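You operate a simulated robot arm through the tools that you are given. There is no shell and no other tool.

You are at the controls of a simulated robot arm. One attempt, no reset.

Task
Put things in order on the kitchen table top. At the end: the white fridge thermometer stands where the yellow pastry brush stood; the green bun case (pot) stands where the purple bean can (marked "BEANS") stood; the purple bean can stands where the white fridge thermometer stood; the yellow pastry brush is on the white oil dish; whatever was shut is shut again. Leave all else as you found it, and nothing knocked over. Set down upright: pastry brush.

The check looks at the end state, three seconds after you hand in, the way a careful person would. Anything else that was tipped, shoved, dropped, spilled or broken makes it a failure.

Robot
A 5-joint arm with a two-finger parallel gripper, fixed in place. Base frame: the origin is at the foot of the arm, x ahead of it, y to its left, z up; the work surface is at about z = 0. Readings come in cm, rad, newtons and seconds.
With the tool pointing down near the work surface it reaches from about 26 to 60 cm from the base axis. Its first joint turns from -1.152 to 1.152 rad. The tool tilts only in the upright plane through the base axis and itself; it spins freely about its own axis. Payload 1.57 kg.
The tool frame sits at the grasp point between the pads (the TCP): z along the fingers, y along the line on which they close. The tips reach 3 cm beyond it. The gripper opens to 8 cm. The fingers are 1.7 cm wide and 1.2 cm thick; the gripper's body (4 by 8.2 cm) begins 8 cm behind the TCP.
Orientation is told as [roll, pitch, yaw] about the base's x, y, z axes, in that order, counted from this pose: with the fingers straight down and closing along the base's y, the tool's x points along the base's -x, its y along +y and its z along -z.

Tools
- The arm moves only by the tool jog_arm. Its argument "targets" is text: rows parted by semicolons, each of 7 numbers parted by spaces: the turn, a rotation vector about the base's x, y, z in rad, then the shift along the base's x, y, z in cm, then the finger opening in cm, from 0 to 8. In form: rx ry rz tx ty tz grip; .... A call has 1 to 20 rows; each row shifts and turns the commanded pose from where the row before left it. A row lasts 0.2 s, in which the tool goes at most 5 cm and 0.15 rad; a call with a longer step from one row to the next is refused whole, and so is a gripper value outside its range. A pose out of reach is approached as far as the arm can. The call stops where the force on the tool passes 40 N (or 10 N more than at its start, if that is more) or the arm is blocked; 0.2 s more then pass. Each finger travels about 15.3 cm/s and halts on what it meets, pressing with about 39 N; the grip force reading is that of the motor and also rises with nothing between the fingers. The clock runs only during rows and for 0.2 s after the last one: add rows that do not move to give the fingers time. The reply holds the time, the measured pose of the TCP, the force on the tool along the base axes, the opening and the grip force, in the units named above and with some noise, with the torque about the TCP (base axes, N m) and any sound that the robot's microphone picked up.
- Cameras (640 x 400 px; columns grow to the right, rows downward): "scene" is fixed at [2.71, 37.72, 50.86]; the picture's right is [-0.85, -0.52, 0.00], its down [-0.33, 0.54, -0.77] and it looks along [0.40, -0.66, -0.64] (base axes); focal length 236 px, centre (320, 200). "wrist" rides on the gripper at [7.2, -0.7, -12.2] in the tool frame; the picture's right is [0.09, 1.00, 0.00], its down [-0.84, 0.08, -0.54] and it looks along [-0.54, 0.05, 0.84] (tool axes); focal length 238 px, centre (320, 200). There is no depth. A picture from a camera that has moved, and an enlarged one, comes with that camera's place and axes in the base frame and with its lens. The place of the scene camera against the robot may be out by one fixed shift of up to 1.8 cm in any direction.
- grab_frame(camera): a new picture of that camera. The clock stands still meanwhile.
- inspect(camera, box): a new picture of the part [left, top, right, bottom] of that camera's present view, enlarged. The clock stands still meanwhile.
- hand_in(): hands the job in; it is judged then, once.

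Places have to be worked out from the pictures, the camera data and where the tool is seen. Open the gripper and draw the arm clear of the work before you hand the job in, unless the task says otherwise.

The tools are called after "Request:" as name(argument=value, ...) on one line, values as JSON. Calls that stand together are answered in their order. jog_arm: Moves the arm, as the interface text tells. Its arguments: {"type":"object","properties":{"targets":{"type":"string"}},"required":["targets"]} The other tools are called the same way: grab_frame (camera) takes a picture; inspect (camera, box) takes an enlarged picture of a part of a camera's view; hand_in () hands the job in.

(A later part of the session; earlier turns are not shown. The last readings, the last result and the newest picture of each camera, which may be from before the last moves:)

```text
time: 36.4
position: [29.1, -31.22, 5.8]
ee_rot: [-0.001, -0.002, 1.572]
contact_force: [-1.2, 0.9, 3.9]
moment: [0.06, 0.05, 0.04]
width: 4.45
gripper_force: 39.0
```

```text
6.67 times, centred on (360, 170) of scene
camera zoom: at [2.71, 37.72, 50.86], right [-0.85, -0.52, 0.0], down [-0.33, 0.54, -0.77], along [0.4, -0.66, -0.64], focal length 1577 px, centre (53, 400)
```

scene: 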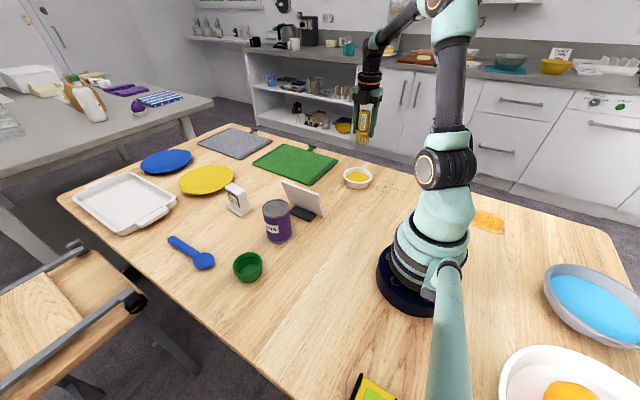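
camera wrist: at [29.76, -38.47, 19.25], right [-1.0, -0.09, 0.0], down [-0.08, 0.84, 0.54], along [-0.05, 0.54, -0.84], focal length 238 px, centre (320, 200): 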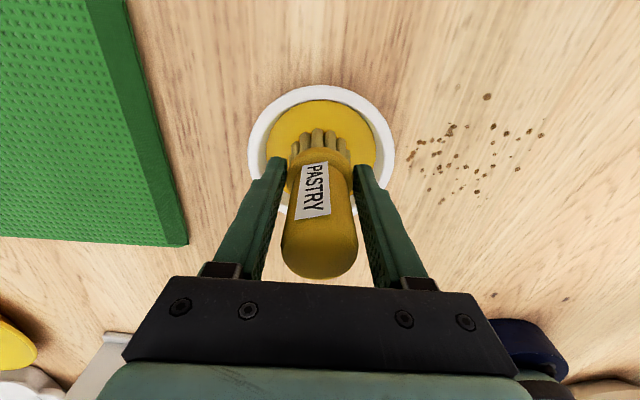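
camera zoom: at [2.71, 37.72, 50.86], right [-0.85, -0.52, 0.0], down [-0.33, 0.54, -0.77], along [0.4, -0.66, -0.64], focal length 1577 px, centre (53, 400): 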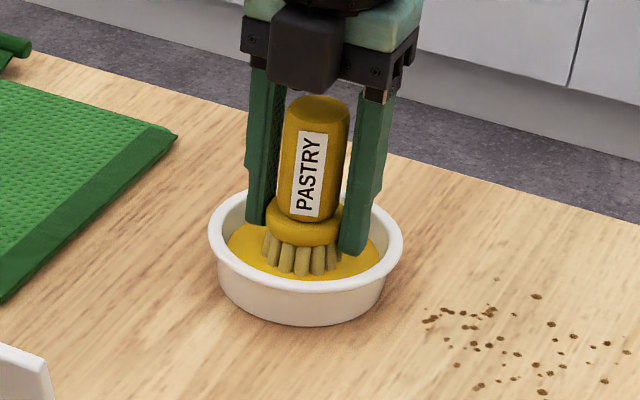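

A 4 N upward force shows the bristles have reached the dish floor. I open just enough (5.6 cm) to stay inside the rim, then rise straight up.

Request:
jog_arm(targets="0 0 0 0 0 0 4.8;0 0 0 0 0 0 5.2;0 0 0 0 0 0 5.6;0 0 0 0 0 0 5.6")

Request:
inspect(camera="scene", box=[330, 140, 390, 200])

Request:
grab_frame(camera="wrist")

```text
time: 37.4
position: [29.09, -31.2, 5.67]
ee_rot: [-0.001, 0.001, 1.571]
contact_force: [0.0, 0.2, -0.7]
moment: [-0.01, -0.01, 0.01]
width: 5.61
gripper_force: 0.0
```

```text
6.67 times, centred on (360, 170) of scene
camera zoom: at [2.71, 37.72, 50.86], right [-0.85, -0.52, 0.0], down [-0.33, 0.54, -0.77], along [0.4, -0.66, -0.64], focal length 1577 px, centre (53, 400)
```

zoom: 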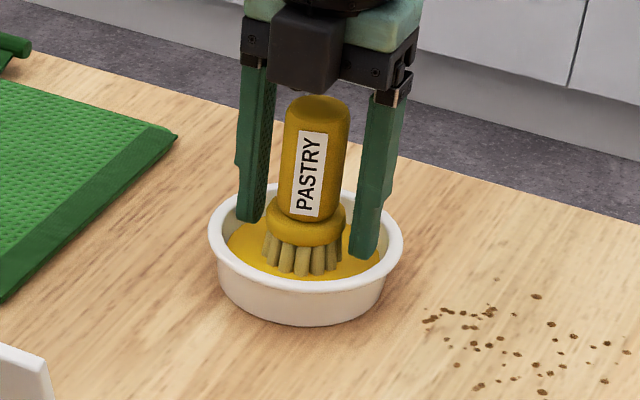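

```text
taken
camera wrist: at [29.74, -38.47, 17.95], right [-1.0, -0.09, 0.0], down [-0.08, 0.84, 0.54], along [-0.05, 0.54, -0.84], focal length 238 px, centre (320, 200)
```

wrist: 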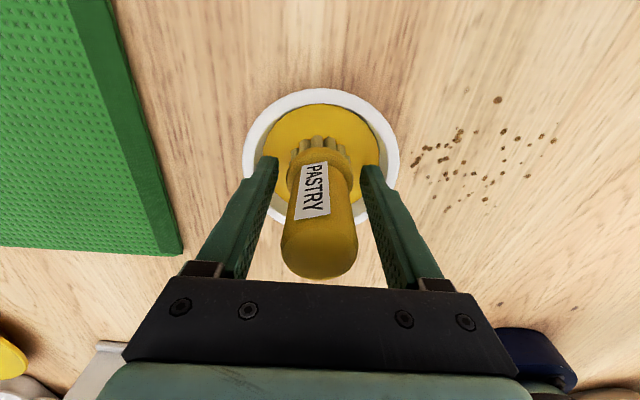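

The brush stands free and upright in the dish. I rise straight up with the fingers at this opening until clear.

Request:
jog_arm(targets="0 0 0 0 0 0.4 5.6;0 0 0 0 0 0.8 5.6;0 0 0 0 0 1.2 5.6;0 0 0 0 0 1.5 5.6;0 0 0 0 0 1.5 5.6;0 0 0 0 0 2 5.6;0 0 0 0 0 2.5 6;0 0 0 0 0 3 7;0 0 0 0 0 3 8;0 0 0 0 0 0 8")

Request:
grab_frame(camera="wrist")

Request:
inspect(camera="scene", box=[320, 130, 400, 210])

```text
time: 39.6
position: [29.15, -31.18, 21.8]
ee_rot: [0.0, 0.002, 1.57]
contact_force: [-0.4, 0.4, 0.3]
moment: [0.02, 0.0, -0.04]
width: 7.98
gripper_force: 0.0
```

```text
taken
camera wrist: at [29.73, -38.41, 33.92], right [-1.0, -0.09, 0.0], down [-0.08, 0.84, 0.54], along [-0.05, 0.54, -0.84], focal length 238 px, centre (320, 200)
```

wrist: 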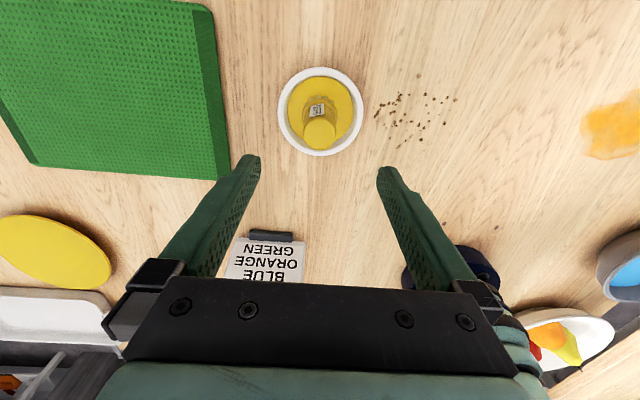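

```text
5.00 times, centred on (360, 170) of scene
camera zoom: at [2.71, 37.72, 50.86], right [-0.85, -0.52, 0.0], down [-0.33, 0.54, -0.77], along [0.4, -0.66, -0.64], focal length 1182 px, centre (120, 350)
```

zoom: 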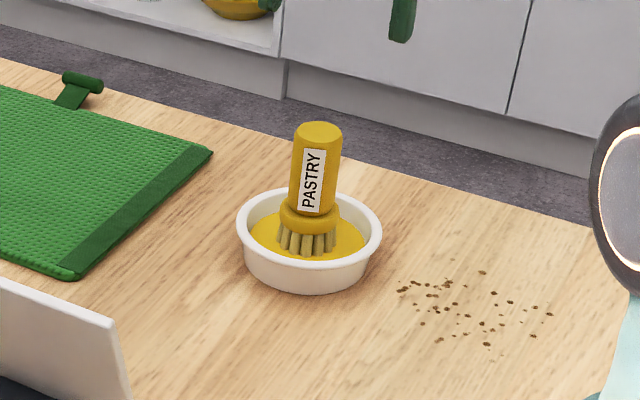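

The brush stands upright in the oil dish. Next is the thermometer, so I move over toward (50, 0) at height to see it with the wrist camera.

Request:
jog_arm(targets="0 0 0 1 1.5 0.2 8;0 0 0 2.1 3.1 0.2 8;0 0 0 2.1 3.1 0.2 8;0 0 0 2.1 3.1 0.2 8;0 0 0 2.1 3.1 0.2 8;0 0 0 2.1 3.1 0.2 8;0 0 0 2.1 3.1 0.2 8;0 0 0 2.1 3.1 0.2 8;0 0 0 2.1 3.1 0.2 8;0 0 0 2.1 3.1 0.2 8;0 0 0 2.1 3.1 0.2 8;0 0 0 1 1.5 0 8;0 0 0 0 0 0 8")

Request:
grab_frame(camera="wrist")

Request:
grab_frame(camera="scene")

```text
time: 42.4
position: [52.12, 2.93, 23.96]
ee_rot: [0.001, 0.0, 1.571]
contact_force: [-0.7, 1.0, -0.3]
moment: [0.02, 0.02, -0.03]
width: 8.0
gripper_force: 0.2
```

```text
taken
camera wrist: at [52.7, -4.41, 36.09], right [-1.0, -0.09, 0.0], down [-0.08, 0.84, 0.54], along [-0.05, 0.54, -0.84], focal length 238 px, centre (320, 200)
```

wrist: 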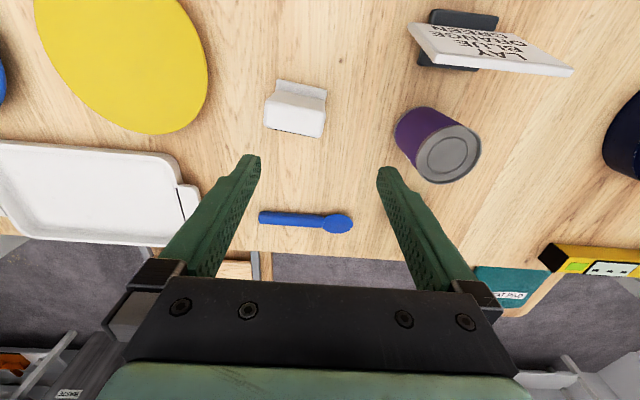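

```text
taken
```

scene: 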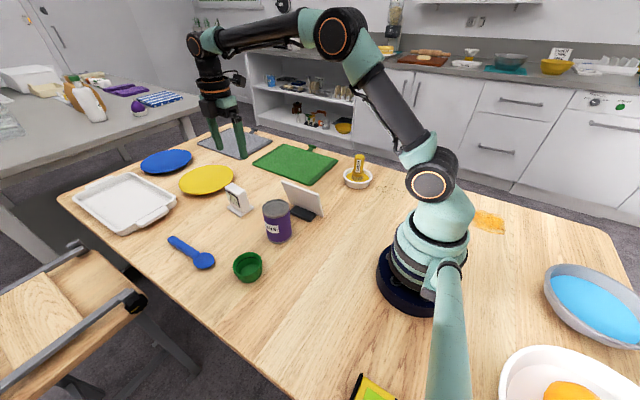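

Request:
inspect(camera="wrist", box=[240, 60, 360, 160])

Request:
inspect(camera="scene", box=[200, 165, 280, 235])

Request:
inspect(camera="wrist", box=[370, 80, 500, 200])

```text
4.00 times, centred on (300, 110) of wrist
camera zoom: at [52.7, -4.41, 36.09], right [-1.0, -0.09, 0.0], down [-0.08, 0.84, 0.54], along [-0.05, 0.54, -0.84], focal length 953 px, centre (400, 560)
```

zoom: 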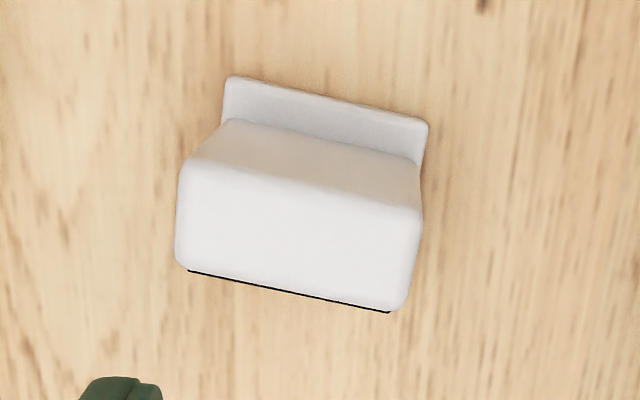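

```text
5.71 times, centred on (240, 200) of scene
camera zoom: at [2.71, 37.72, 50.86], right [-0.85, -0.52, 0.0], down [-0.33, 0.54, -0.77], along [0.4, -0.66, -0.64], focal length 1352 px, centre (777, 200)
```

zoom: 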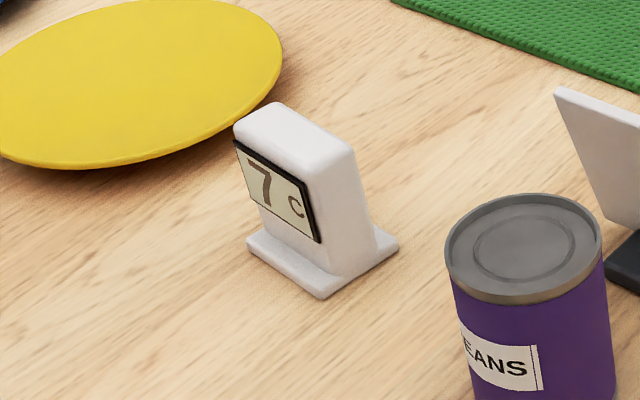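

```text
3.33 times, centred on (435, 140) of wrist
camera zoom: at [52.7, -4.41, 36.09], right [-1.0, -0.09, 0.0], down [-0.08, 0.84, 0.54], along [-0.05, 0.54, -0.84], focal length 794 px, centre (-63, 400)
```

zoom: 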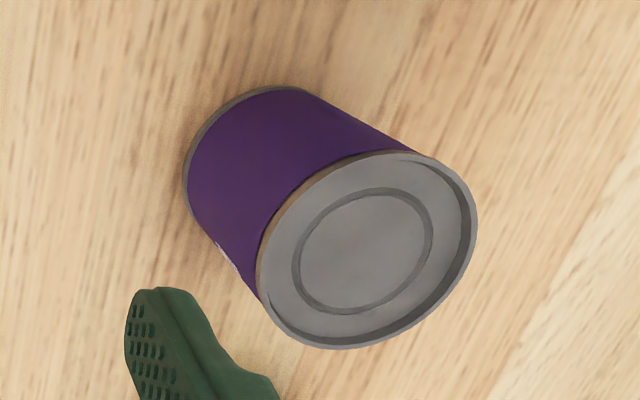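

The thermometer is a slab about 7 cm wide (along x, tilted about -6°), 2.8 cm thick and 8 cm tall on a 7×5 cm base, centered near (55, 2.8). I turn the tool to yaw -0.105 so that the fingers close across its thickness, then look again from above.

Request:
jog_arm(targets="0 0 -0.1397 0.24 0 -0.16 8;0 0 -0.1397 0.24 0 -0.16 8;0 0 -0.1397 0.24 0 -0.16 8;0 0 -0.1397 0.24 0 -0.16 8;0 0 -0.1397 0.24 0 -0.16 8;0 0 -0.1397 0.24 0 -0.16 8;0 0 -0.1397 0.24 0 -0.16 8;0 0 -0.1397 0.24 0 -0.16 8;0 0 -0.1397 0.24 0 -0.16 8;0 0 -0.1397 0.24 0 -0.16 8;0 0 -0.1397 0.24 0 -0.16 8;0 0 -0.1397 0.24 0 -0.16 8;0 0 0 0 0 0 8")

Request:
grab_frame(camera="wrist")

Request:
inspect(camera="wrist", box=[260, 70, 380, 180])

```text
time: 45.2
position: [54.99, 2.83, 22.02]
ee_rot: [0.0, 0.002, -0.106]
contact_force: [0.4, 0.4, -0.6]
moment: [0.0, -0.03, -0.01]
width: 8.01
gripper_force: 0.0
```

```text
taken
camera wrist: at [47.74, 2.88, 34.18], right [0.01, 1.0, 0.0], down [0.84, -0.01, 0.54], along [0.54, -0.01, -0.84], focal length 238 px, centre (320, 200)
```

wrist: 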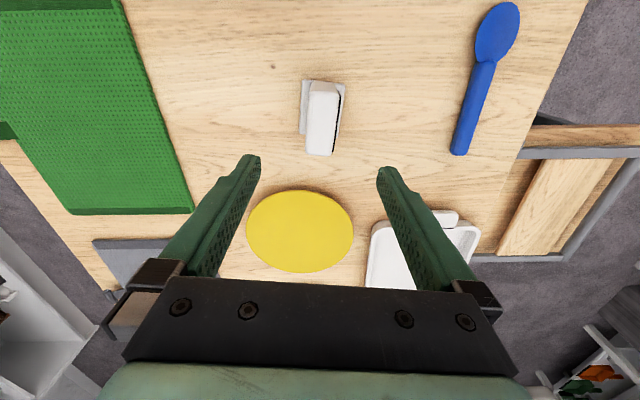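

```text
3.64 times, centred on (320, 125) of wrist
camera zoom: at [47.74, 2.88, 34.18], right [0.01, 1.0, 0.0], down [0.84, -0.01, 0.54], along [0.54, -0.01, -0.84], focal length 867 px, centre (320, 473)
```

zoom: 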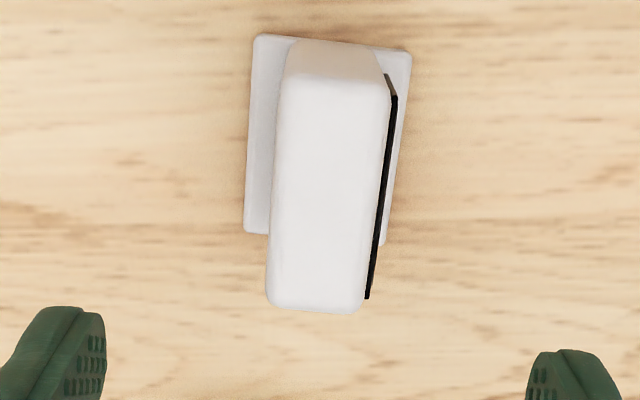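

The base centre is (54.9, 2.8), the body is centered on it, tilt about -0.11 rad, and the fingers straddle it. I descend to z ≈ 5 with the fingers open.

Request:
jog_arm(targets="0 0 0 -0.1 0.03 -2.5 8;0 0 0 0 0 -2.5 8;0 0 0 0 0 -2.5 8;0 0 0 0 0 -2.5 8;0 0 0 0 0 -2.5 8;0 0 0 0 0 -2.5 8;0 0 0 0 0 -1.2 8;0 0 0 0 0 -0.8 8;0 0 0 0 0 0 8")

Request:
grab_frame(camera="wrist")

Request:
inspect(camera="scene", box=[190, 130, 300, 230])

```text
time: 47.2
position: [54.86, 2.88, 4.91]
ee_rot: [-0.001, 0.0, -0.104]
contact_force: [0.5, 0.4, -0.3]
moment: [0.0, 0.01, 0.02]
width: 7.99
gripper_force: 0.2
```

```text
taken
camera wrist: at [47.64, 2.84, 17.15], right [0.01, 1.0, 0.0], down [0.84, -0.01, 0.54], along [0.54, -0.01, -0.84], focal length 238 px, centre (320, 200)
```

wrist: 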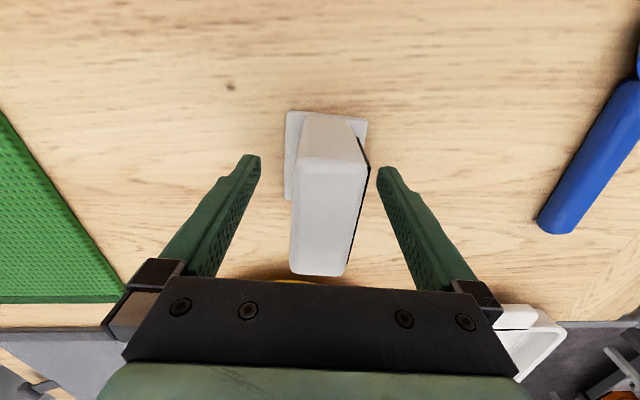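

```text
4.00 times, centred on (245, 180) of scene
camera zoom: at [2.71, 37.72, 50.86], right [-0.85, -0.52, 0.0], down [-0.33, 0.54, -0.77], along [0.4, -0.66, -0.64], focal length 946 px, centre (620, 280)
```

zoom: 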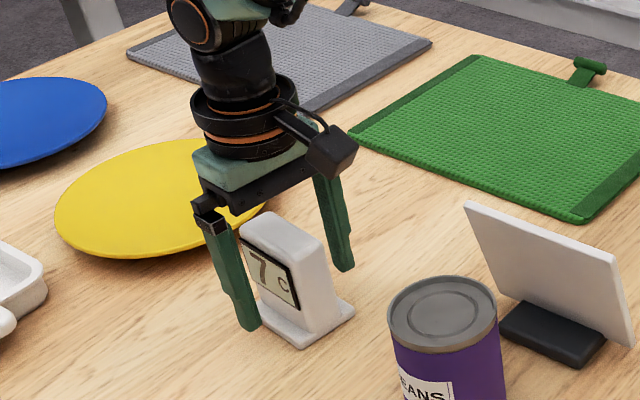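

The body sits between the fingers with clearance on both sides and no contact. I close the gripper.

Request:
jog_arm(targets="0 0 0 0 0 0 4.5;0 0 0 0 0 0 3.6;0 0 0 0 0 0 2;0 0 0 0 0 0 2;0 0 0 0 0 0 2")

Request:
grab_frame(camera="wrist")

```text
time: 48.4
position: [54.85, 2.85, 4.88]
ee_rot: [0.0, -0.001, -0.105]
contact_force: [0.1, -0.5, 0.3]
moment: [-0.05, -0.02, 0.0]
width: 3.35
gripper_force: 39.6
```

```text
taken
camera wrist: at [47.64, 2.83, 17.18], right [0.01, 1.0, 0.0], down [0.84, -0.01, 0.54], along [0.54, -0.01, -0.84], focal length 238 px, centre (320, 200)
```

wrist: 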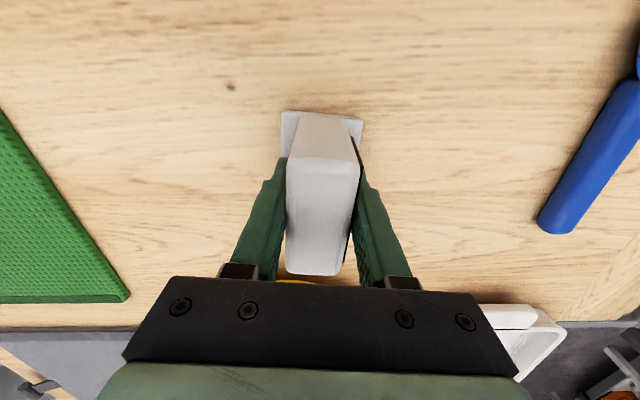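

It is gripped at 3.35 cm width; it slid about 0.3 cm toward -y as the fingers centered it, so its original base centre was (54.9, 2.8) and it now sits about 0.3 cm -y of the TCP. I lift slowly and check.

Request:
jog_arm(targets="0 0 0 0 0 0.15 1;0 0 0 0 0 0.25 1;0 0 0 0 0 0.3 1;0 0 0 0 0 0.3 1;0 0 0 0 0 0.3 1;0 0 0 0 0 0.3 1;0 0 0 0 0 0.2 1;0 0 0 0 0 0 1")

Request:
grab_frame(camera="wrist")

Request:
inspect(camera="scene", box=[190, 130, 300, 230])

```text
time: 50.2
position: [54.85, 2.94, 6.76]
ee_rot: [0.002, 0.0, -0.104]
contact_force: [0.3, 0.1, -0.1]
moment: [-0.02, -0.01, 0.02]
width: 3.37
gripper_force: 39.0
```

```text
taken
camera wrist: at [47.63, 2.88, 18.97], right [0.01, 1.0, 0.0], down [0.84, -0.01, 0.54], along [0.54, -0.01, -0.84], focal length 238 px, centre (320, 200)
```

wrist: 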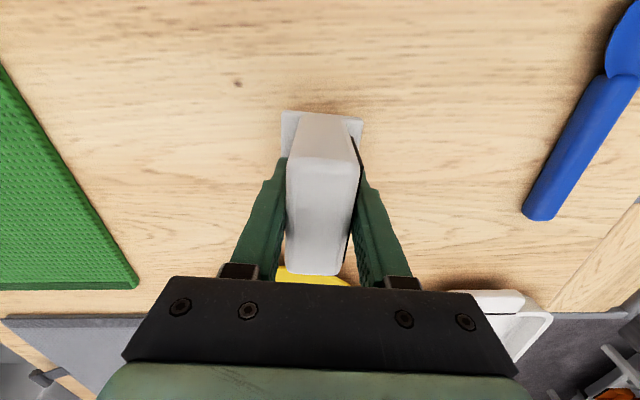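

```text
4.00 times, centred on (245, 180) of scene
camera zoom: at [2.71, 37.72, 50.86], right [-0.85, -0.52, 0.0], down [-0.33, 0.54, -0.77], along [0.4, -0.66, -0.64], focal length 946 px, centre (620, 280)
```

zoom: 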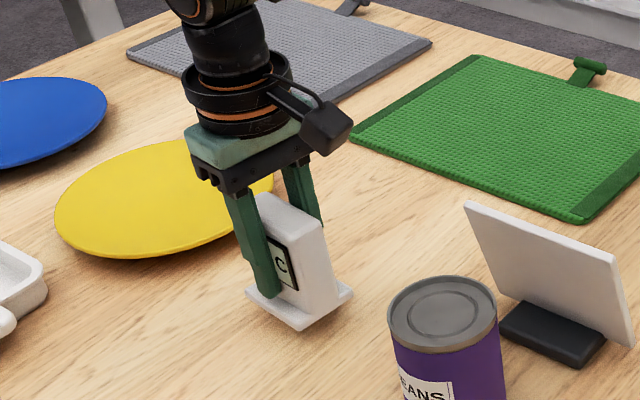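

The thermometer is held and lifted level. I raise it to z ≈ 22 and start travelling toward the brush's old place.

Request:
jog_arm(targets="0 0 0 0 0 0.5 1;0 0 0 0 0 1 1;0 0 0 0 0 1.4 1;0 0 0 0 0 1.6 1;0 0 0 0 0 1.6 1;0 0 0 0 0 1.6 1;0 0 0 0 0 1.6 1;0 0 0 0 0 1.6 1;0 0 0 0 0 1.6 1;0 0 0 0 0 1.5 1;0 0 0 0 0 1 1;0 0 0 -0.8 0.4 0.2 1;0 0 0 -1.5 0.75 0 1;0 0 0 -2 1 0 1;0 0 0 -2 1 0 1;0 0 0 -2 1 0 1;0 0 0 -2 1 0 1;0 0 0 -2 1 0 1;0 0 0 -2 1 0 1;0 0 0 -1 0.5 0 1")

Request:
grab_frame(camera="wrist")

```text
time: 54.4
position: [39.59, 10.58, 21.92]
ee_rot: [0.0, 0.001, -0.103]
contact_force: [1.2, -0.4, -0.1]
moment: [-0.01, -0.02, -0.01]
width: 3.33
gripper_force: 39.0
```

```text
taken
camera wrist: at [32.35, 10.53, 34.2], right [0.01, 1.0, 0.0], down [0.84, -0.01, 0.54], along [0.54, -0.01, -0.84], focal length 238 px, centre (320, 200)
```

wrist: 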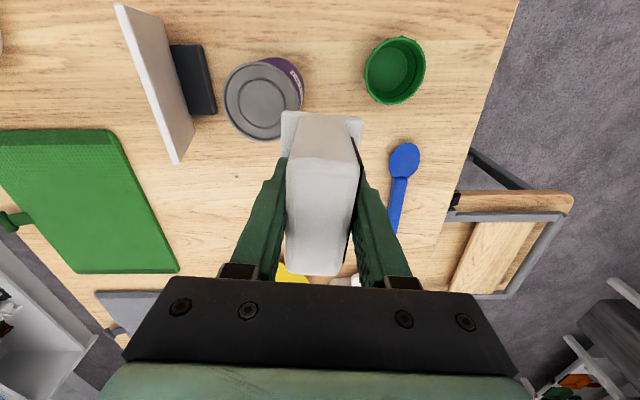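

Still held. I take a quick zoom of the can and pot from here for localization, and then continue to over (22.95, 19.05).

Request:
inspect(camera="wrist", box=[210, 20, 440, 150])

Request:
jog_arm(targets="0 0 0 -1 0.5 0 1;0 0 0 -2 1.02 0 1;0 0 0 -2 1.02 0 1;0 0 0 -2 1.02 0 1;0 0 0 -2 1.02 0 1;0 0 0 -2 1.02 0 1;0 0 0 -2 1.02 0 1;0 0 0 -2 1.02 0 1;0 0 0 -1 0.5 0 1;0 0 0 -0.64 0.33 0 1;0 0 0 0 0 0 1")

Request:
grab_frame(camera="wrist")

Request:
grab_frame(camera="scene")

```text
2.78 times, centred on (325, 85) of wrist
camera zoom: at [32.35, 10.53, 34.2], right [0.01, 1.0, 0.0], down [0.84, -0.01, 0.54], along [0.54, -0.01, -0.84], focal length 663 px, centre (306, 520)
```

zoom: 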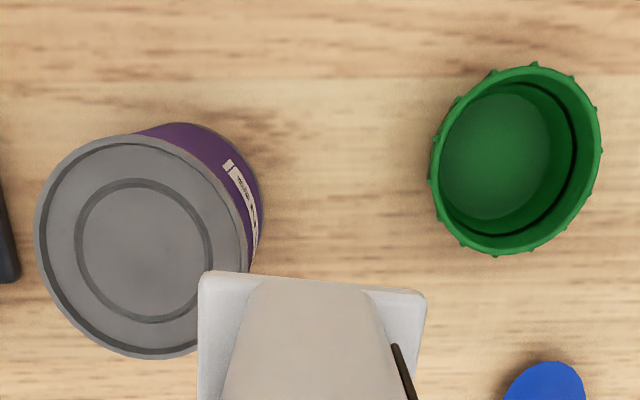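

```text
time: 56.8
position: [22.95, 18.96, 21.96]
ee_rot: [0.002, 0.0, -0.105]
contact_force: [0.3, 0.7, -0.6]
moment: [-0.02, 0.02, 0.0]
width: 3.33
gripper_force: 39.2
```

```text
taken
camera wrist: at [15.65, 19.02, 34.12], right [0.01, 1.0, 0.0], down [0.84, -0.01, 0.54], along [0.54, -0.01, -0.84], focal length 238 px, centre (320, 200)
```

wrist: 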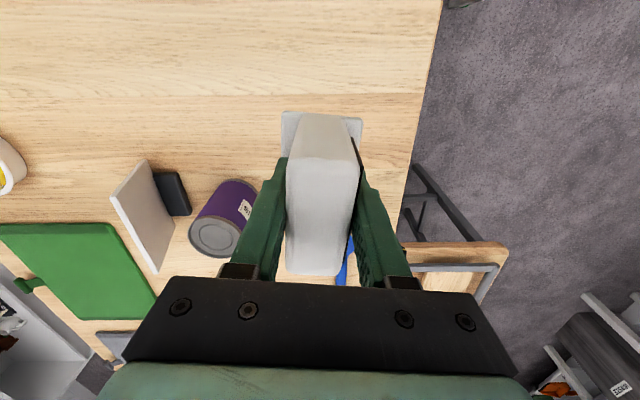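

```text
taken
```

scene: 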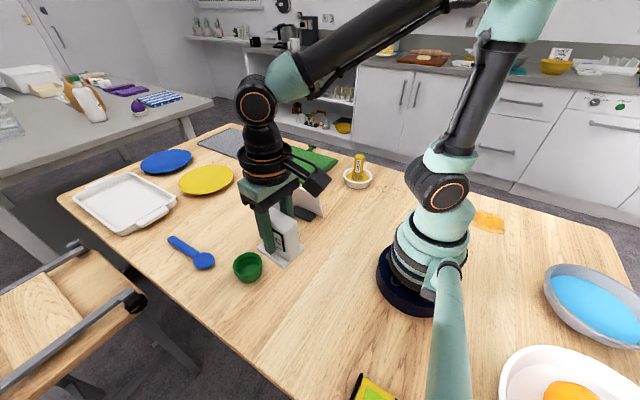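

The thermometer hangs over the brush's old place with its base centre at about (23.0, 18.7). I lower it to about 1 cm above the table.

Request:
jog_arm(targets="0 0 0 0.03 0.04 -0.8 1;0 0 0 0 0 -1.5 1;0 0 0 0 0 -2 1;0 0 0 0 0 -2 1;0 0 0 0 0 -2 1;0 0 0 0 0 -2 1;0 0 0 0 0 -2 1;0 0 0 0 0 -2 1;0 0 0 0 0 -1.2 1;0 0 0 0 0 -0.5 1;0 0 0 0 0 0 1")

Request:
grab_frame(camera="wrist")

Request:
inspect(camera="scene", box=[220, 200, 350, 320])

```text
time: 59.2
position: [22.95, 19.15, 5.8]
ee_rot: [0.0, -0.001, -0.105]
contact_force: [-0.7, -0.5, -0.1]
moment: [-0.01, 0.0, 0.01]
width: 3.32
gripper_force: 38.9
```

```text
taken
camera wrist: at [15.72, 19.04, 18.14], right [0.01, 1.0, 0.0], down [0.84, -0.01, 0.54], along [0.54, -0.01, -0.84], focal length 238 px, centre (320, 200)
```

wrist: 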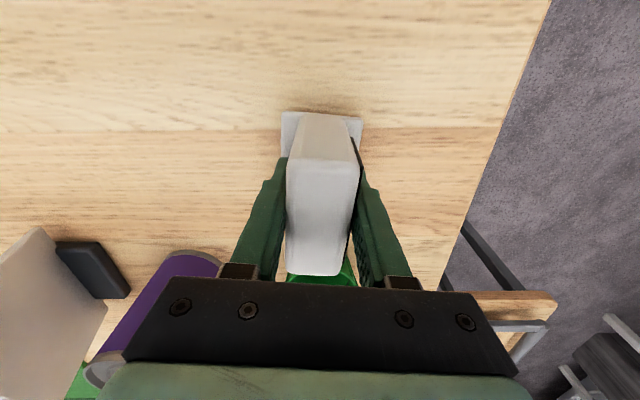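

```text
3.33 times, centred on (285, 260) of scene
camera zoom: at [2.71, 37.72, 50.86], right [-0.85, -0.52, 0.0], down [-0.33, 0.54, -0.77], along [0.4, -0.66, -0.64], focal length 788 px, centre (437, 0)
```

zoom: 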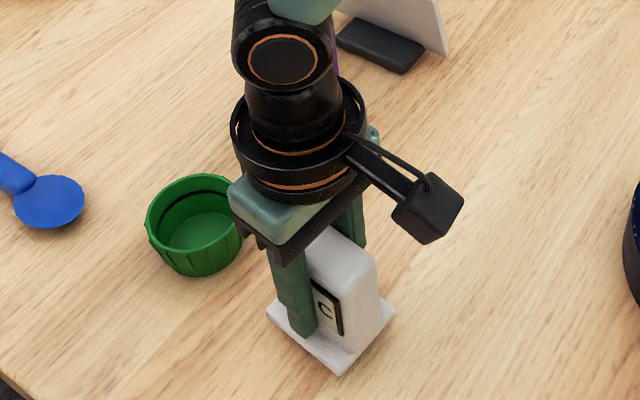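

About 0.9 cm remains to the table. I lower slowly until contact is felt.

Request:
jog_arm(targets="0 0 0 0 0 -0.2 1;0 0 0 0 0 -0.2 1;0 0 0 0 0 -0.2 1;0 0 0 0 0 -0.15 1;0 0 0 0 0 0 1")

```text
time: 60.4
position: [22.92, 19.05, 5.17]
ee_rot: [0.0, 0.001, -0.105]
contact_force: [0.2, -0.5, -1.1]
moment: [-0.01, 0.02, -0.01]
width: 3.32
gripper_force: 38.9
```

No contact yet at z = 5.17, so I go on in tiny steps.

Request:
jog_arm(targets="0 0 0 0 0 -0.1 1;0 0 0 0 0 -0.1 1;0 0 0 0 0 -0.08 1;0 0 0 0 0 0 1")

```text
time: 61.4
position: [22.82, 18.98, 4.88]
ee_rot: [0.0, -0.001, -0.105]
contact_force: [-4.3, -2.9, 19.3]
moment: [-0.19, 0.02, -0.05]
width: 3.34
gripper_force: 38.8
```

The base is on the table (19 N upward). I ease up a hair and open the fingers gently.

Request:
jog_arm(targets="0 0 0 0 0 0.06 1;0 0 0 0 0 0 3.6;0 0 0 0 0 0 4.4;0 0 0 0 0 0 5.5;0 0 0 0 0 0 5.5")

Request:
grab_frame(camera="wrist")

Request:
inspect(camera="scene", box=[220, 200, 350, 320])

```text
time: 62.6
position: [23.05, 19.07, 4.99]
ee_rot: [0.0, 0.001, -0.107]
contact_force: [-0.2, -0.1, -0.6]
moment: [-0.03, -0.04, 0.0]
width: 5.5
gripper_force: 0.0
```

```text
taken
camera wrist: at [15.69, 19.04, 17.22], right [0.01, 1.0, 0.0], down [0.84, -0.01, 0.54], along [0.54, -0.01, -0.84], focal length 238 px, centre (320, 200)
```

wrist: 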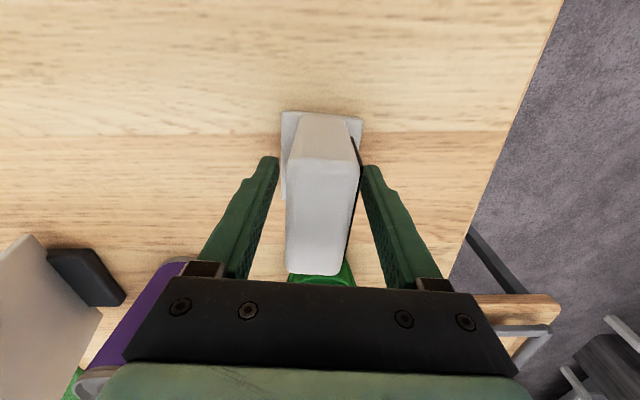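

```text
3.33 times, centred on (285, 260) of scene
camera zoom: at [2.71, 37.72, 50.86], right [-0.85, -0.52, 0.0], down [-0.33, 0.54, -0.77], along [0.4, -0.66, -0.64], focal length 788 px, centre (437, 0)
```

zoom: 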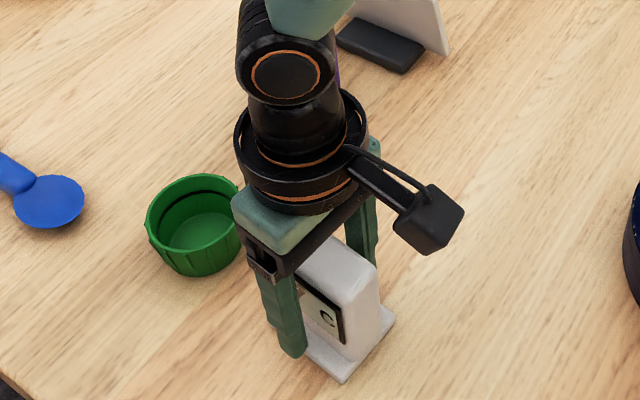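

The thermometer stands free at its new place. I rise straight up and then move over the can at about (37.0, 4.9), keeping tips well above everything.

Request:
jog_arm(targets="0 0 0 0 0 0.5 5.5;0 0 0 0 0 1.5 5.5;0 0 0 0 0 2 5.5;0 0 0 0 0 3 5.5;0 0 0 0 0 3.5 6;0 0 0 0 0 3.5 7;0 0 0 0 0 3 8;0 0 0 2 -2 0 8;0 0 0 2.4 -2.4 0 8;0 0 0 2.4 -2.4 0 8;0 0 0 2.4 -2.4 0 8;0 0 0 2.4 -2.4 0 8;0 0 0 2 -2 0 8;0 0 0 0.45 -0.5 0 8;0 0 0 0 0 0 8")

Request:
grab_frame(camera="wrist")

Request:
grab_frame(camera="scene")

```text
time: 65.8
position: [36.94, 4.89, 21.98]
ee_rot: [0.0, 0.0, -0.104]
contact_force: [0.2, -0.2, 0.0]
moment: [0.01, 0.04, 0.02]
width: 8.0
gripper_force: 0.0
```

```text
taken
camera wrist: at [29.76, 4.9, 34.2], right [0.01, 1.0, 0.0], down [0.84, -0.01, 0.54], along [0.54, -0.01, -0.84], focal length 238 px, centre (320, 200)
```

wrist: 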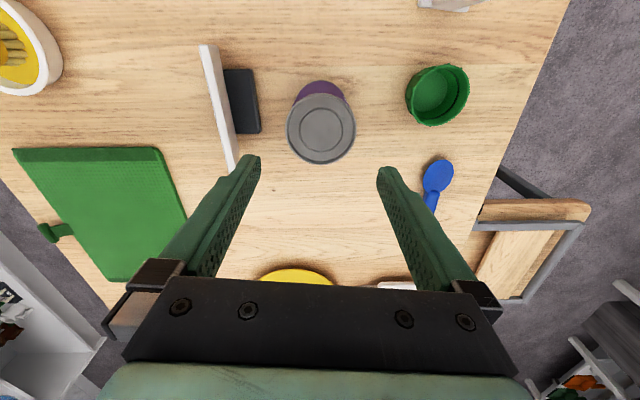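

```text
taken
```

scene: 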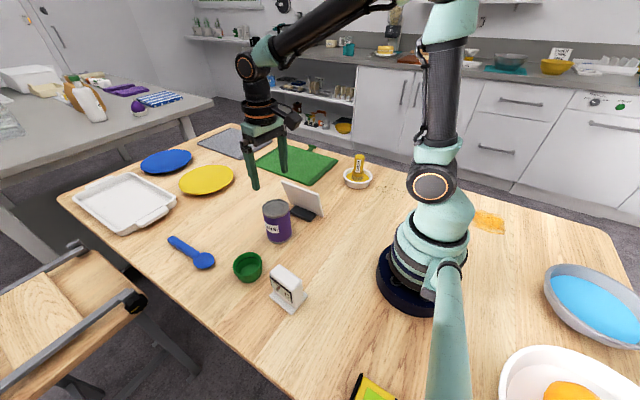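

Request:
inspect(camera="wrist", box=[260, 60, 380, 180])

Request:
inspect(camera="wrist", box=[380, 40, 500, 150])

Request:
inspect(camera="scene", box=[220, 180, 340, 320])

```text
3.33 times, centred on (320, 120) of wrist
camera zoom: at [29.76, 4.9, 34.2], right [0.01, 1.0, 0.0], down [0.84, -0.01, 0.54], along [0.54, -0.01, -0.84], focal length 794 px, centre (320, 467)
```

zoom: 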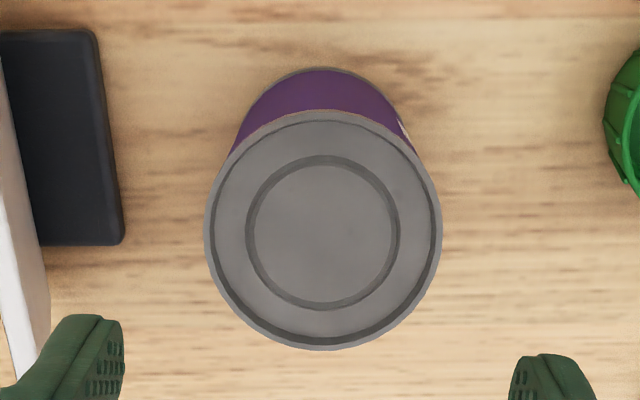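

```text
3.64 times, centred on (440, 95) of wrist
camera zoom: at [29.76, 4.9, 34.2], right [0.01, 1.0, 0.0], down [0.84, -0.01, 0.54], along [0.54, -0.01, -0.84], focal length 867 px, centre (-116, 582)
```

zoom: 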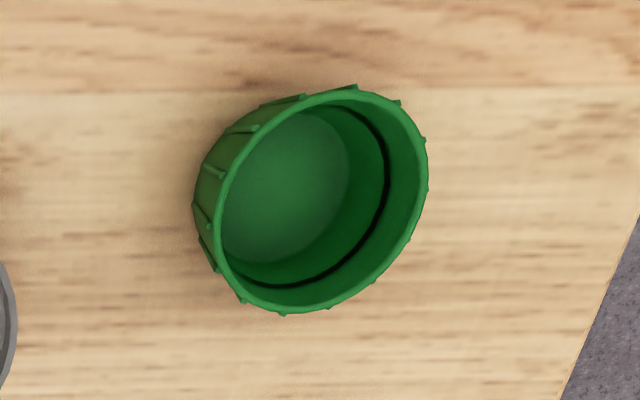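

```text
2.86 times, centred on (280, 250) of scene
camera zoom: at [2.71, 37.72, 50.86], right [-0.85, -0.52, 0.0], down [-0.33, 0.54, -0.77], along [0.4, -0.66, -0.64], focal length 676 px, centre (434, 57)
```

zoom: 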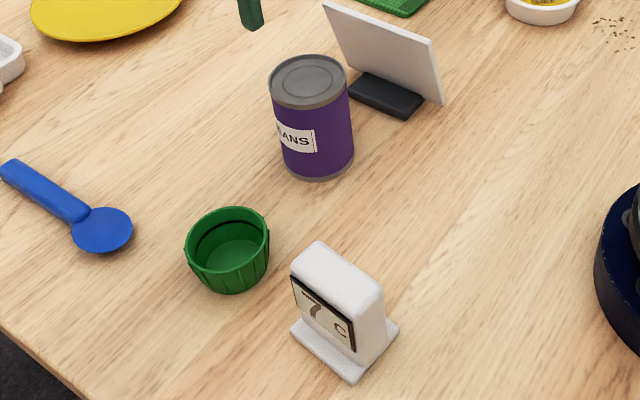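

The can's lid edges give its centre at (36.97, 4.85), diameter about 7.15 cm, height about 10.3 cm; the gap to the fingers will be about 0.4 cm each side. I lower until the tips are just above the lid and check the alignment.

Request:
jog_arm(targets="0 0 0 0 -0.05 -1.5 8;0 0 0 0 0 -2 8;0 0 0 0 0 -2 8;0 0 0 0 0 -1.5 8;0 0 0 0 0 -0.8 8;0 0 0 0 0 0 8")

Request:
grab_frame(camera="wrist")

Request:
inspect(camera="scene", box=[220, 150, 340, 260])

```text
time: 67.2
position: [37.08, 4.94, 14.18]
ee_rot: [0.0, 0.001, -0.104]
contact_force: [-0.3, -0.3, 0.4]
moment: [0.0, -0.01, 0.02]
width: 7.98
gripper_force: 0.1
```

```text
taken
camera wrist: at [29.71, 4.84, 26.39], right [0.01, 1.0, 0.0], down [0.84, -0.01, 0.54], along [0.54, -0.01, -0.84], focal length 238 px, centre (320, 200)
```

wrist: 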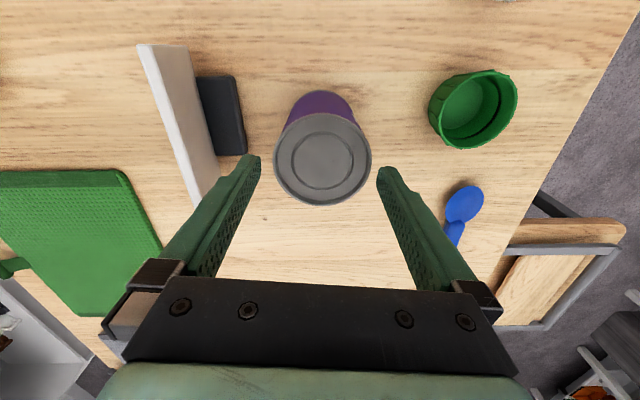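

```text
3.64 times, centred on (280, 205) of scene
camera zoom: at [2.71, 37.72, 50.86], right [-0.85, -0.52, 0.0], down [-0.33, 0.54, -0.77], along [0.4, -0.66, -0.64], focal length 860 px, centre (466, 182)
```

zoom: 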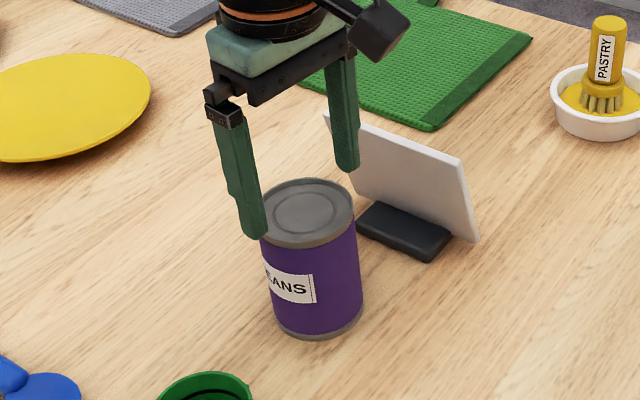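

The alignment looks slightly off in y. I zoom in to measure lid edges against the fingertips.

Request:
inspect(camera="wrist", box=[240, 80, 400, 220])

```text
2.86 times, centred on (320, 150) of wrist
camera zoom: at [29.71, 4.84, 26.39], right [0.01, 1.0, 0.0], down [0.84, -0.01, 0.54], along [0.54, -0.01, -0.84], focal length 681 px, centre (320, 343)
```

zoom: 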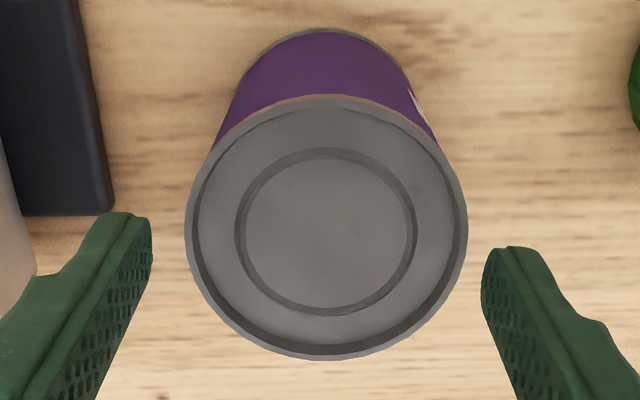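

The can appears about 0.2 cm toward +y from the finger midpoint. I shift by +0.2 in y, then step down past the lid's edge and check.

Request:
jog_arm(targets="0 0 0 0.04 0.2 0 8;0 0 0 0 0 -0.5 8;0 0 0 0 0 -0.5 8;0 0 0 0 0 -0.5 8;0 0 0 0 0 -0.5 8;0 0 0 0 0 0 8")

Request:
inspect(camera="wrist", box=[240, 80, 400, 240])

Request:
inspect(camera="scene", box=[230, 160, 330, 250])

```text
time: 68.6
position: [36.98, 5.09, 12.24]
ee_rot: [0.002, -0.002, -0.105]
contact_force: [-0.5, -0.6, 1.0]
moment: [-0.01, -0.03, 0.0]
width: 8.0
gripper_force: 0.1
```

```text
2.50 times, centred on (320, 160) of wrist
camera zoom: at [29.81, 5.06, 24.37], right [0.01, 1.0, 0.0], down [0.84, -0.01, 0.54], along [0.54, -0.01, -0.84], focal length 596 px, centre (320, 300)
```

zoom: 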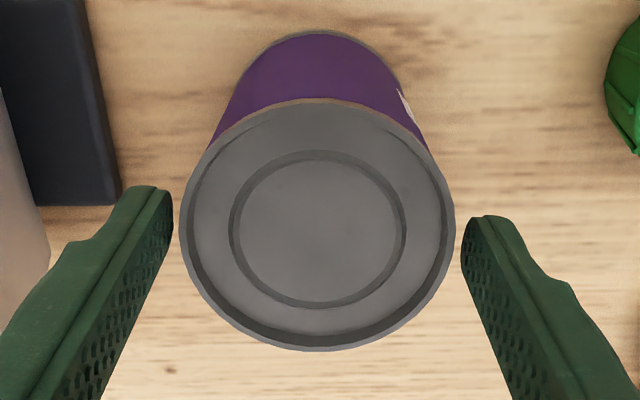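

```text
4.44 times, centred on (280, 205) of scene
camera zoom: at [2.71, 37.72, 50.86], right [-0.85, -0.52, 0.0], down [-0.33, 0.54, -0.77], along [0.4, -0.66, -0.64], focal length 1051 px, centre (498, 178)
```

zoom: 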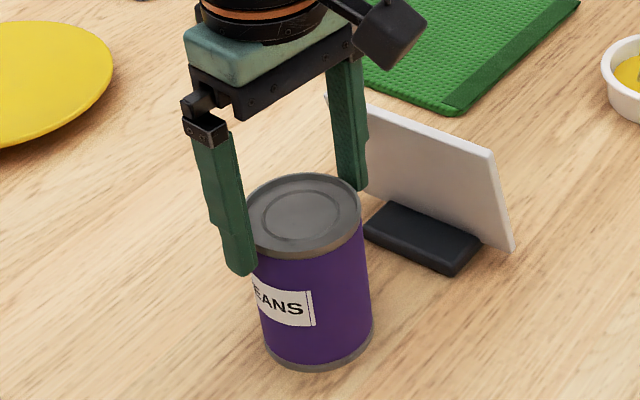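

The tips are now past the lid on both sides with even gaps and no contact force. I continue down to z ≈ 5.5.

Request:
jog_arm(targets="0 0 0 0 0 -0.8 8;0 0 0 0 0 -1.2 8;0 0 0 0 0 -1.2 8;0 0 0 0 0 -1.2 8;0 0 0 0 0 -1.2 8;0 0 0 0 0 -1 8;0 0 0 0 0 0 8")

Request:
grab_frame(camera="wrist")

```text
time: 70.2
position: [37.07, 5.09, 5.58]
ee_rot: [0.001, 0.0, -0.103]
contact_force: [0.2, -0.6, -0.6]
moment: [0.04, 0.02, 0.0]
width: 8.0
gripper_force: 0.0
```

```text
taken
camera wrist: at [29.81, 5.07, 17.78], right [0.01, 1.0, 0.0], down [0.84, -0.01, 0.54], along [0.54, -0.01, -0.84], focal length 238 px, centre (320, 200)
```

wrist: 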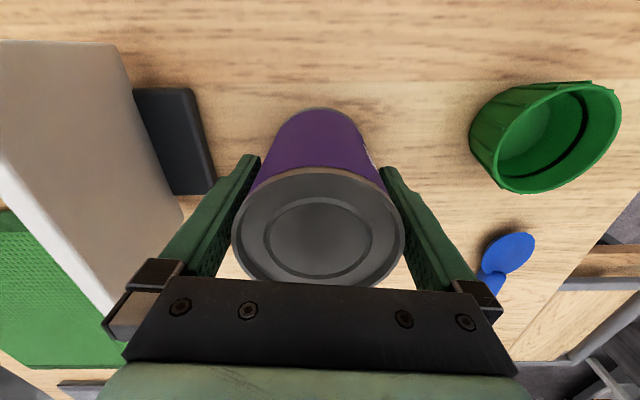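

The can is between the fingers; its original centre I take as (36.98, 4.9). I close the gripper on it.

Request:
jog_arm(targets="0 0 0 0 0 0 7.4;0 0 0 0 0 0 5;0 0 0 0 0 0 5;0 0 0 0 0 0 5")

Request:
grab_frame(camera="wrist")

```text
time: 71.2
position: [37.02, 5.1, 5.64]
ee_rot: [-0.001, -0.002, -0.105]
contact_force: [0.2, 0.4, -0.8]
moment: [0.01, 0.01, -0.02]
width: 7.07
gripper_force: 38.6
```

```text
taken
camera wrist: at [29.8, 5.07, 17.8], right [0.01, 1.0, 0.0], down [0.84, -0.01, 0.54], along [0.54, -0.01, -0.84], focal length 238 px, centre (320, 200)
```

wrist: 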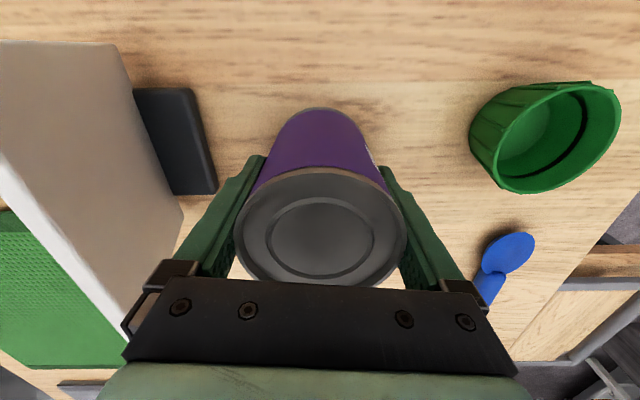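

The can is gripped at 7.07 cm. I lift slowly by about 1.8 cm and check.

Request:
jog_arm(targets="0 0 0 0 0 0.15 4;0 0 0 0 0 0.25 4;0 0 0 0 0 0.3 4;0 0 0 0 0 0.3 4;0 0 0 0 0 0.3 4;0 0 0 0 0 0.3 4;0 0 0 0 0 0.2 4;0 0 0 0 0 0 4")

Request:
grab_frame(camera="wrist")

Request:
inspect(camera="scene", box=[220, 150, 340, 260])

```text
time: 73.0
position: [37.13, 5.04, 7.4]
ee_rot: [0.0, 0.001, -0.105]
contact_force: [0.1, -1.1, -0.2]
moment: [-0.02, -0.01, -0.02]
width: 7.06
gripper_force: 38.6
```

```text
taken
camera wrist: at [29.83, 5.07, 19.66], right [0.01, 1.0, 0.0], down [0.84, -0.01, 0.54], along [0.54, -0.01, -0.84], focal length 238 px, centre (320, 200)
```

wrist: 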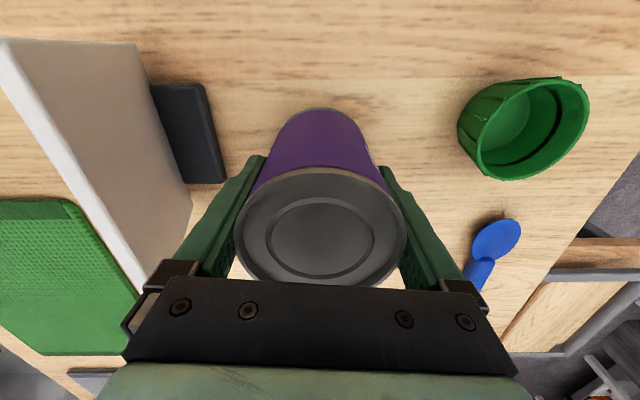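

```text
3.64 times, centred on (280, 205) of scene
camera zoom: at [2.71, 37.72, 50.86], right [-0.85, -0.52, 0.0], down [-0.33, 0.54, -0.77], along [0.4, -0.66, -0.64], focal length 860 px, centre (466, 182)
```

zoom: 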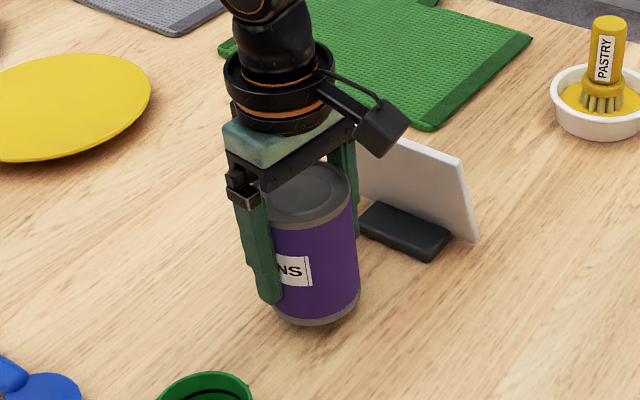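

The can follows the lift. I raise it to z ≈ 12 and carry it outward to over the thermometer's old place (54.9, 2.8).

Request:
jog_arm(targets="0 0 0 0 0 0.5 4;0 0 0 0 0 1 4;0 0 0 0 0 1.2 4;0 0 0 0 0 1.2 4;0 0 0 0 0 0.8 4;0 0 0 0.9 -0.1 0 4;0 0 0 1.8 -0.22 0 4;0 0 0 2 -0.25 0 4;0 0 0 2 -0.25 0 4;0 0 0 2 -0.25 0 4;0 0 0 2 -0.25 0 4;0 0 0 2 -0.25 0 4;0 0 0 2 -0.25 0 4;0 0 0 1.8 -0.22 0 4;0 0 0 1 -0.1 0 4;0 0 0 0.4 -0.06 0 4;0 0 0 0 0 0 4")

Request:
grab_frame(camera="wrist")

Request:
grab_frame(camera="scene")

```text
time: 76.6
position: [54.79, 2.88, 11.97]
ee_rot: [0.001, 0.0, -0.106]
contact_force: [0.0, 0.5, -0.6]
moment: [0.0, 0.0, 0.02]
width: 7.05
gripper_force: 38.7
```

```text
taken
camera wrist: at [47.71, 2.86, 24.26], right [0.01, 1.0, 0.0], down [0.84, -0.01, 0.54], along [0.54, -0.01, -0.84], focal length 238 px, centre (320, 200)
```

wrist: 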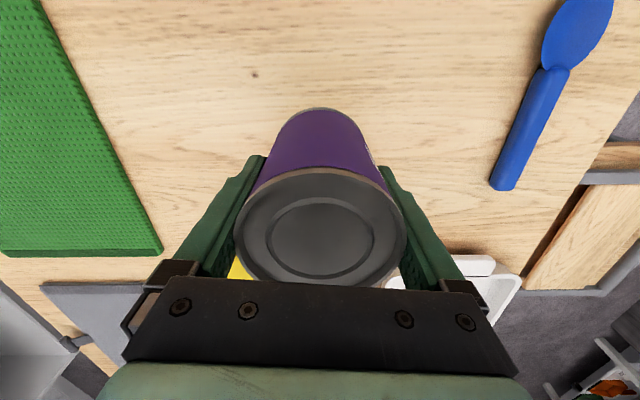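

```text
taken
```

scene: 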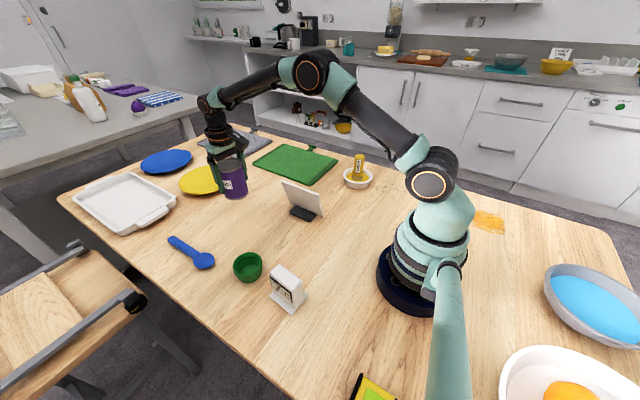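

The can is over (54.9, 2.8). I lower it to about 0.7 cm above the table.

Request:
jog_arm(targets="0 0 0 0 0 -0.6 4;0 0 0 0 0 -1.2 4;0 0 0 0 0 -1.4 4;0 0 0 0 0 -1.2 4;0 0 0 0 0 -0.8 4;0 0 0 0 0 -0.4 4;0 0 0 0 0 0 4")

Request:
jog_arm(targets="0 0 0 0 0 -0.15 4;0 0 0 0 0 -0.15 4;0 0 0 0 0 -0.1 4;0 0 0 0 0 0 4")

```text
time: 78.2
position: [55.03, 2.95, 6.48]
ee_rot: [0.0, 0.001, -0.105]
contact_force: [0.0, 0.1, -1.4]
moment: [-0.01, 0.01, -0.01]
width: 7.08
gripper_force: 38.6
```

```text
time: 79.2
position: [55.03, 2.91, 6.1]
ee_rot: [-0.001, 0.0, -0.103]
contact_force: [0.1, -0.4, -1.4]
moment: [0.02, -0.01, -0.03]
width: 7.09
gripper_force: 39.4
```

The TCP is at z = 6.1 with no contact; the expected contact height is about 5.6. I continue with tiny steps.

Request:
jog_arm(targets="0 0 0 0 0 -0.15 4;0 0 0 0 0 -0.12 4;0 0 0 0 0 -0.1 4;0 0 0 0 0 0 4")

```text
time: 80.2
position: [54.87, 2.91, 5.65]
ee_rot: [0.0, 0.0, -0.104]
contact_force: [-0.2, -0.1, 0.0]
moment: [0.0, 0.01, 0.0]
width: 7.1
gripper_force: 38.7
```

Request:
jog_arm(targets="0 0 0 0 0 -0.06 4;0 0 0 0 0 -0.06 4;0 0 0 0 0 0 4")

Request:
inspect(camera="scene", box=[180, 130, 290, 230])

```text
time: 81.0
position: [54.93, 2.88, 5.54]
ee_rot: [-0.001, 0.0, -0.105]
contact_force: [-1.6, 0.8, 1.8]
moment: [0.03, 0.07, 0.05]
width: 7.11
gripper_force: 38.9
```

```text
4.00 times, centred on (235, 180) of scene
camera zoom: at [2.7, 37.72, 50.86], right [-0.85, -0.52, 0.0], down [-0.33, 0.54, -0.77], along [0.4, -0.66, -0.64], focal length 946 px, centre (660, 280)
```

zoom: 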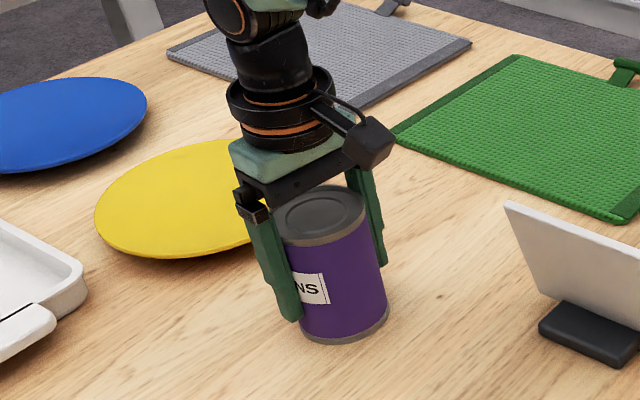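

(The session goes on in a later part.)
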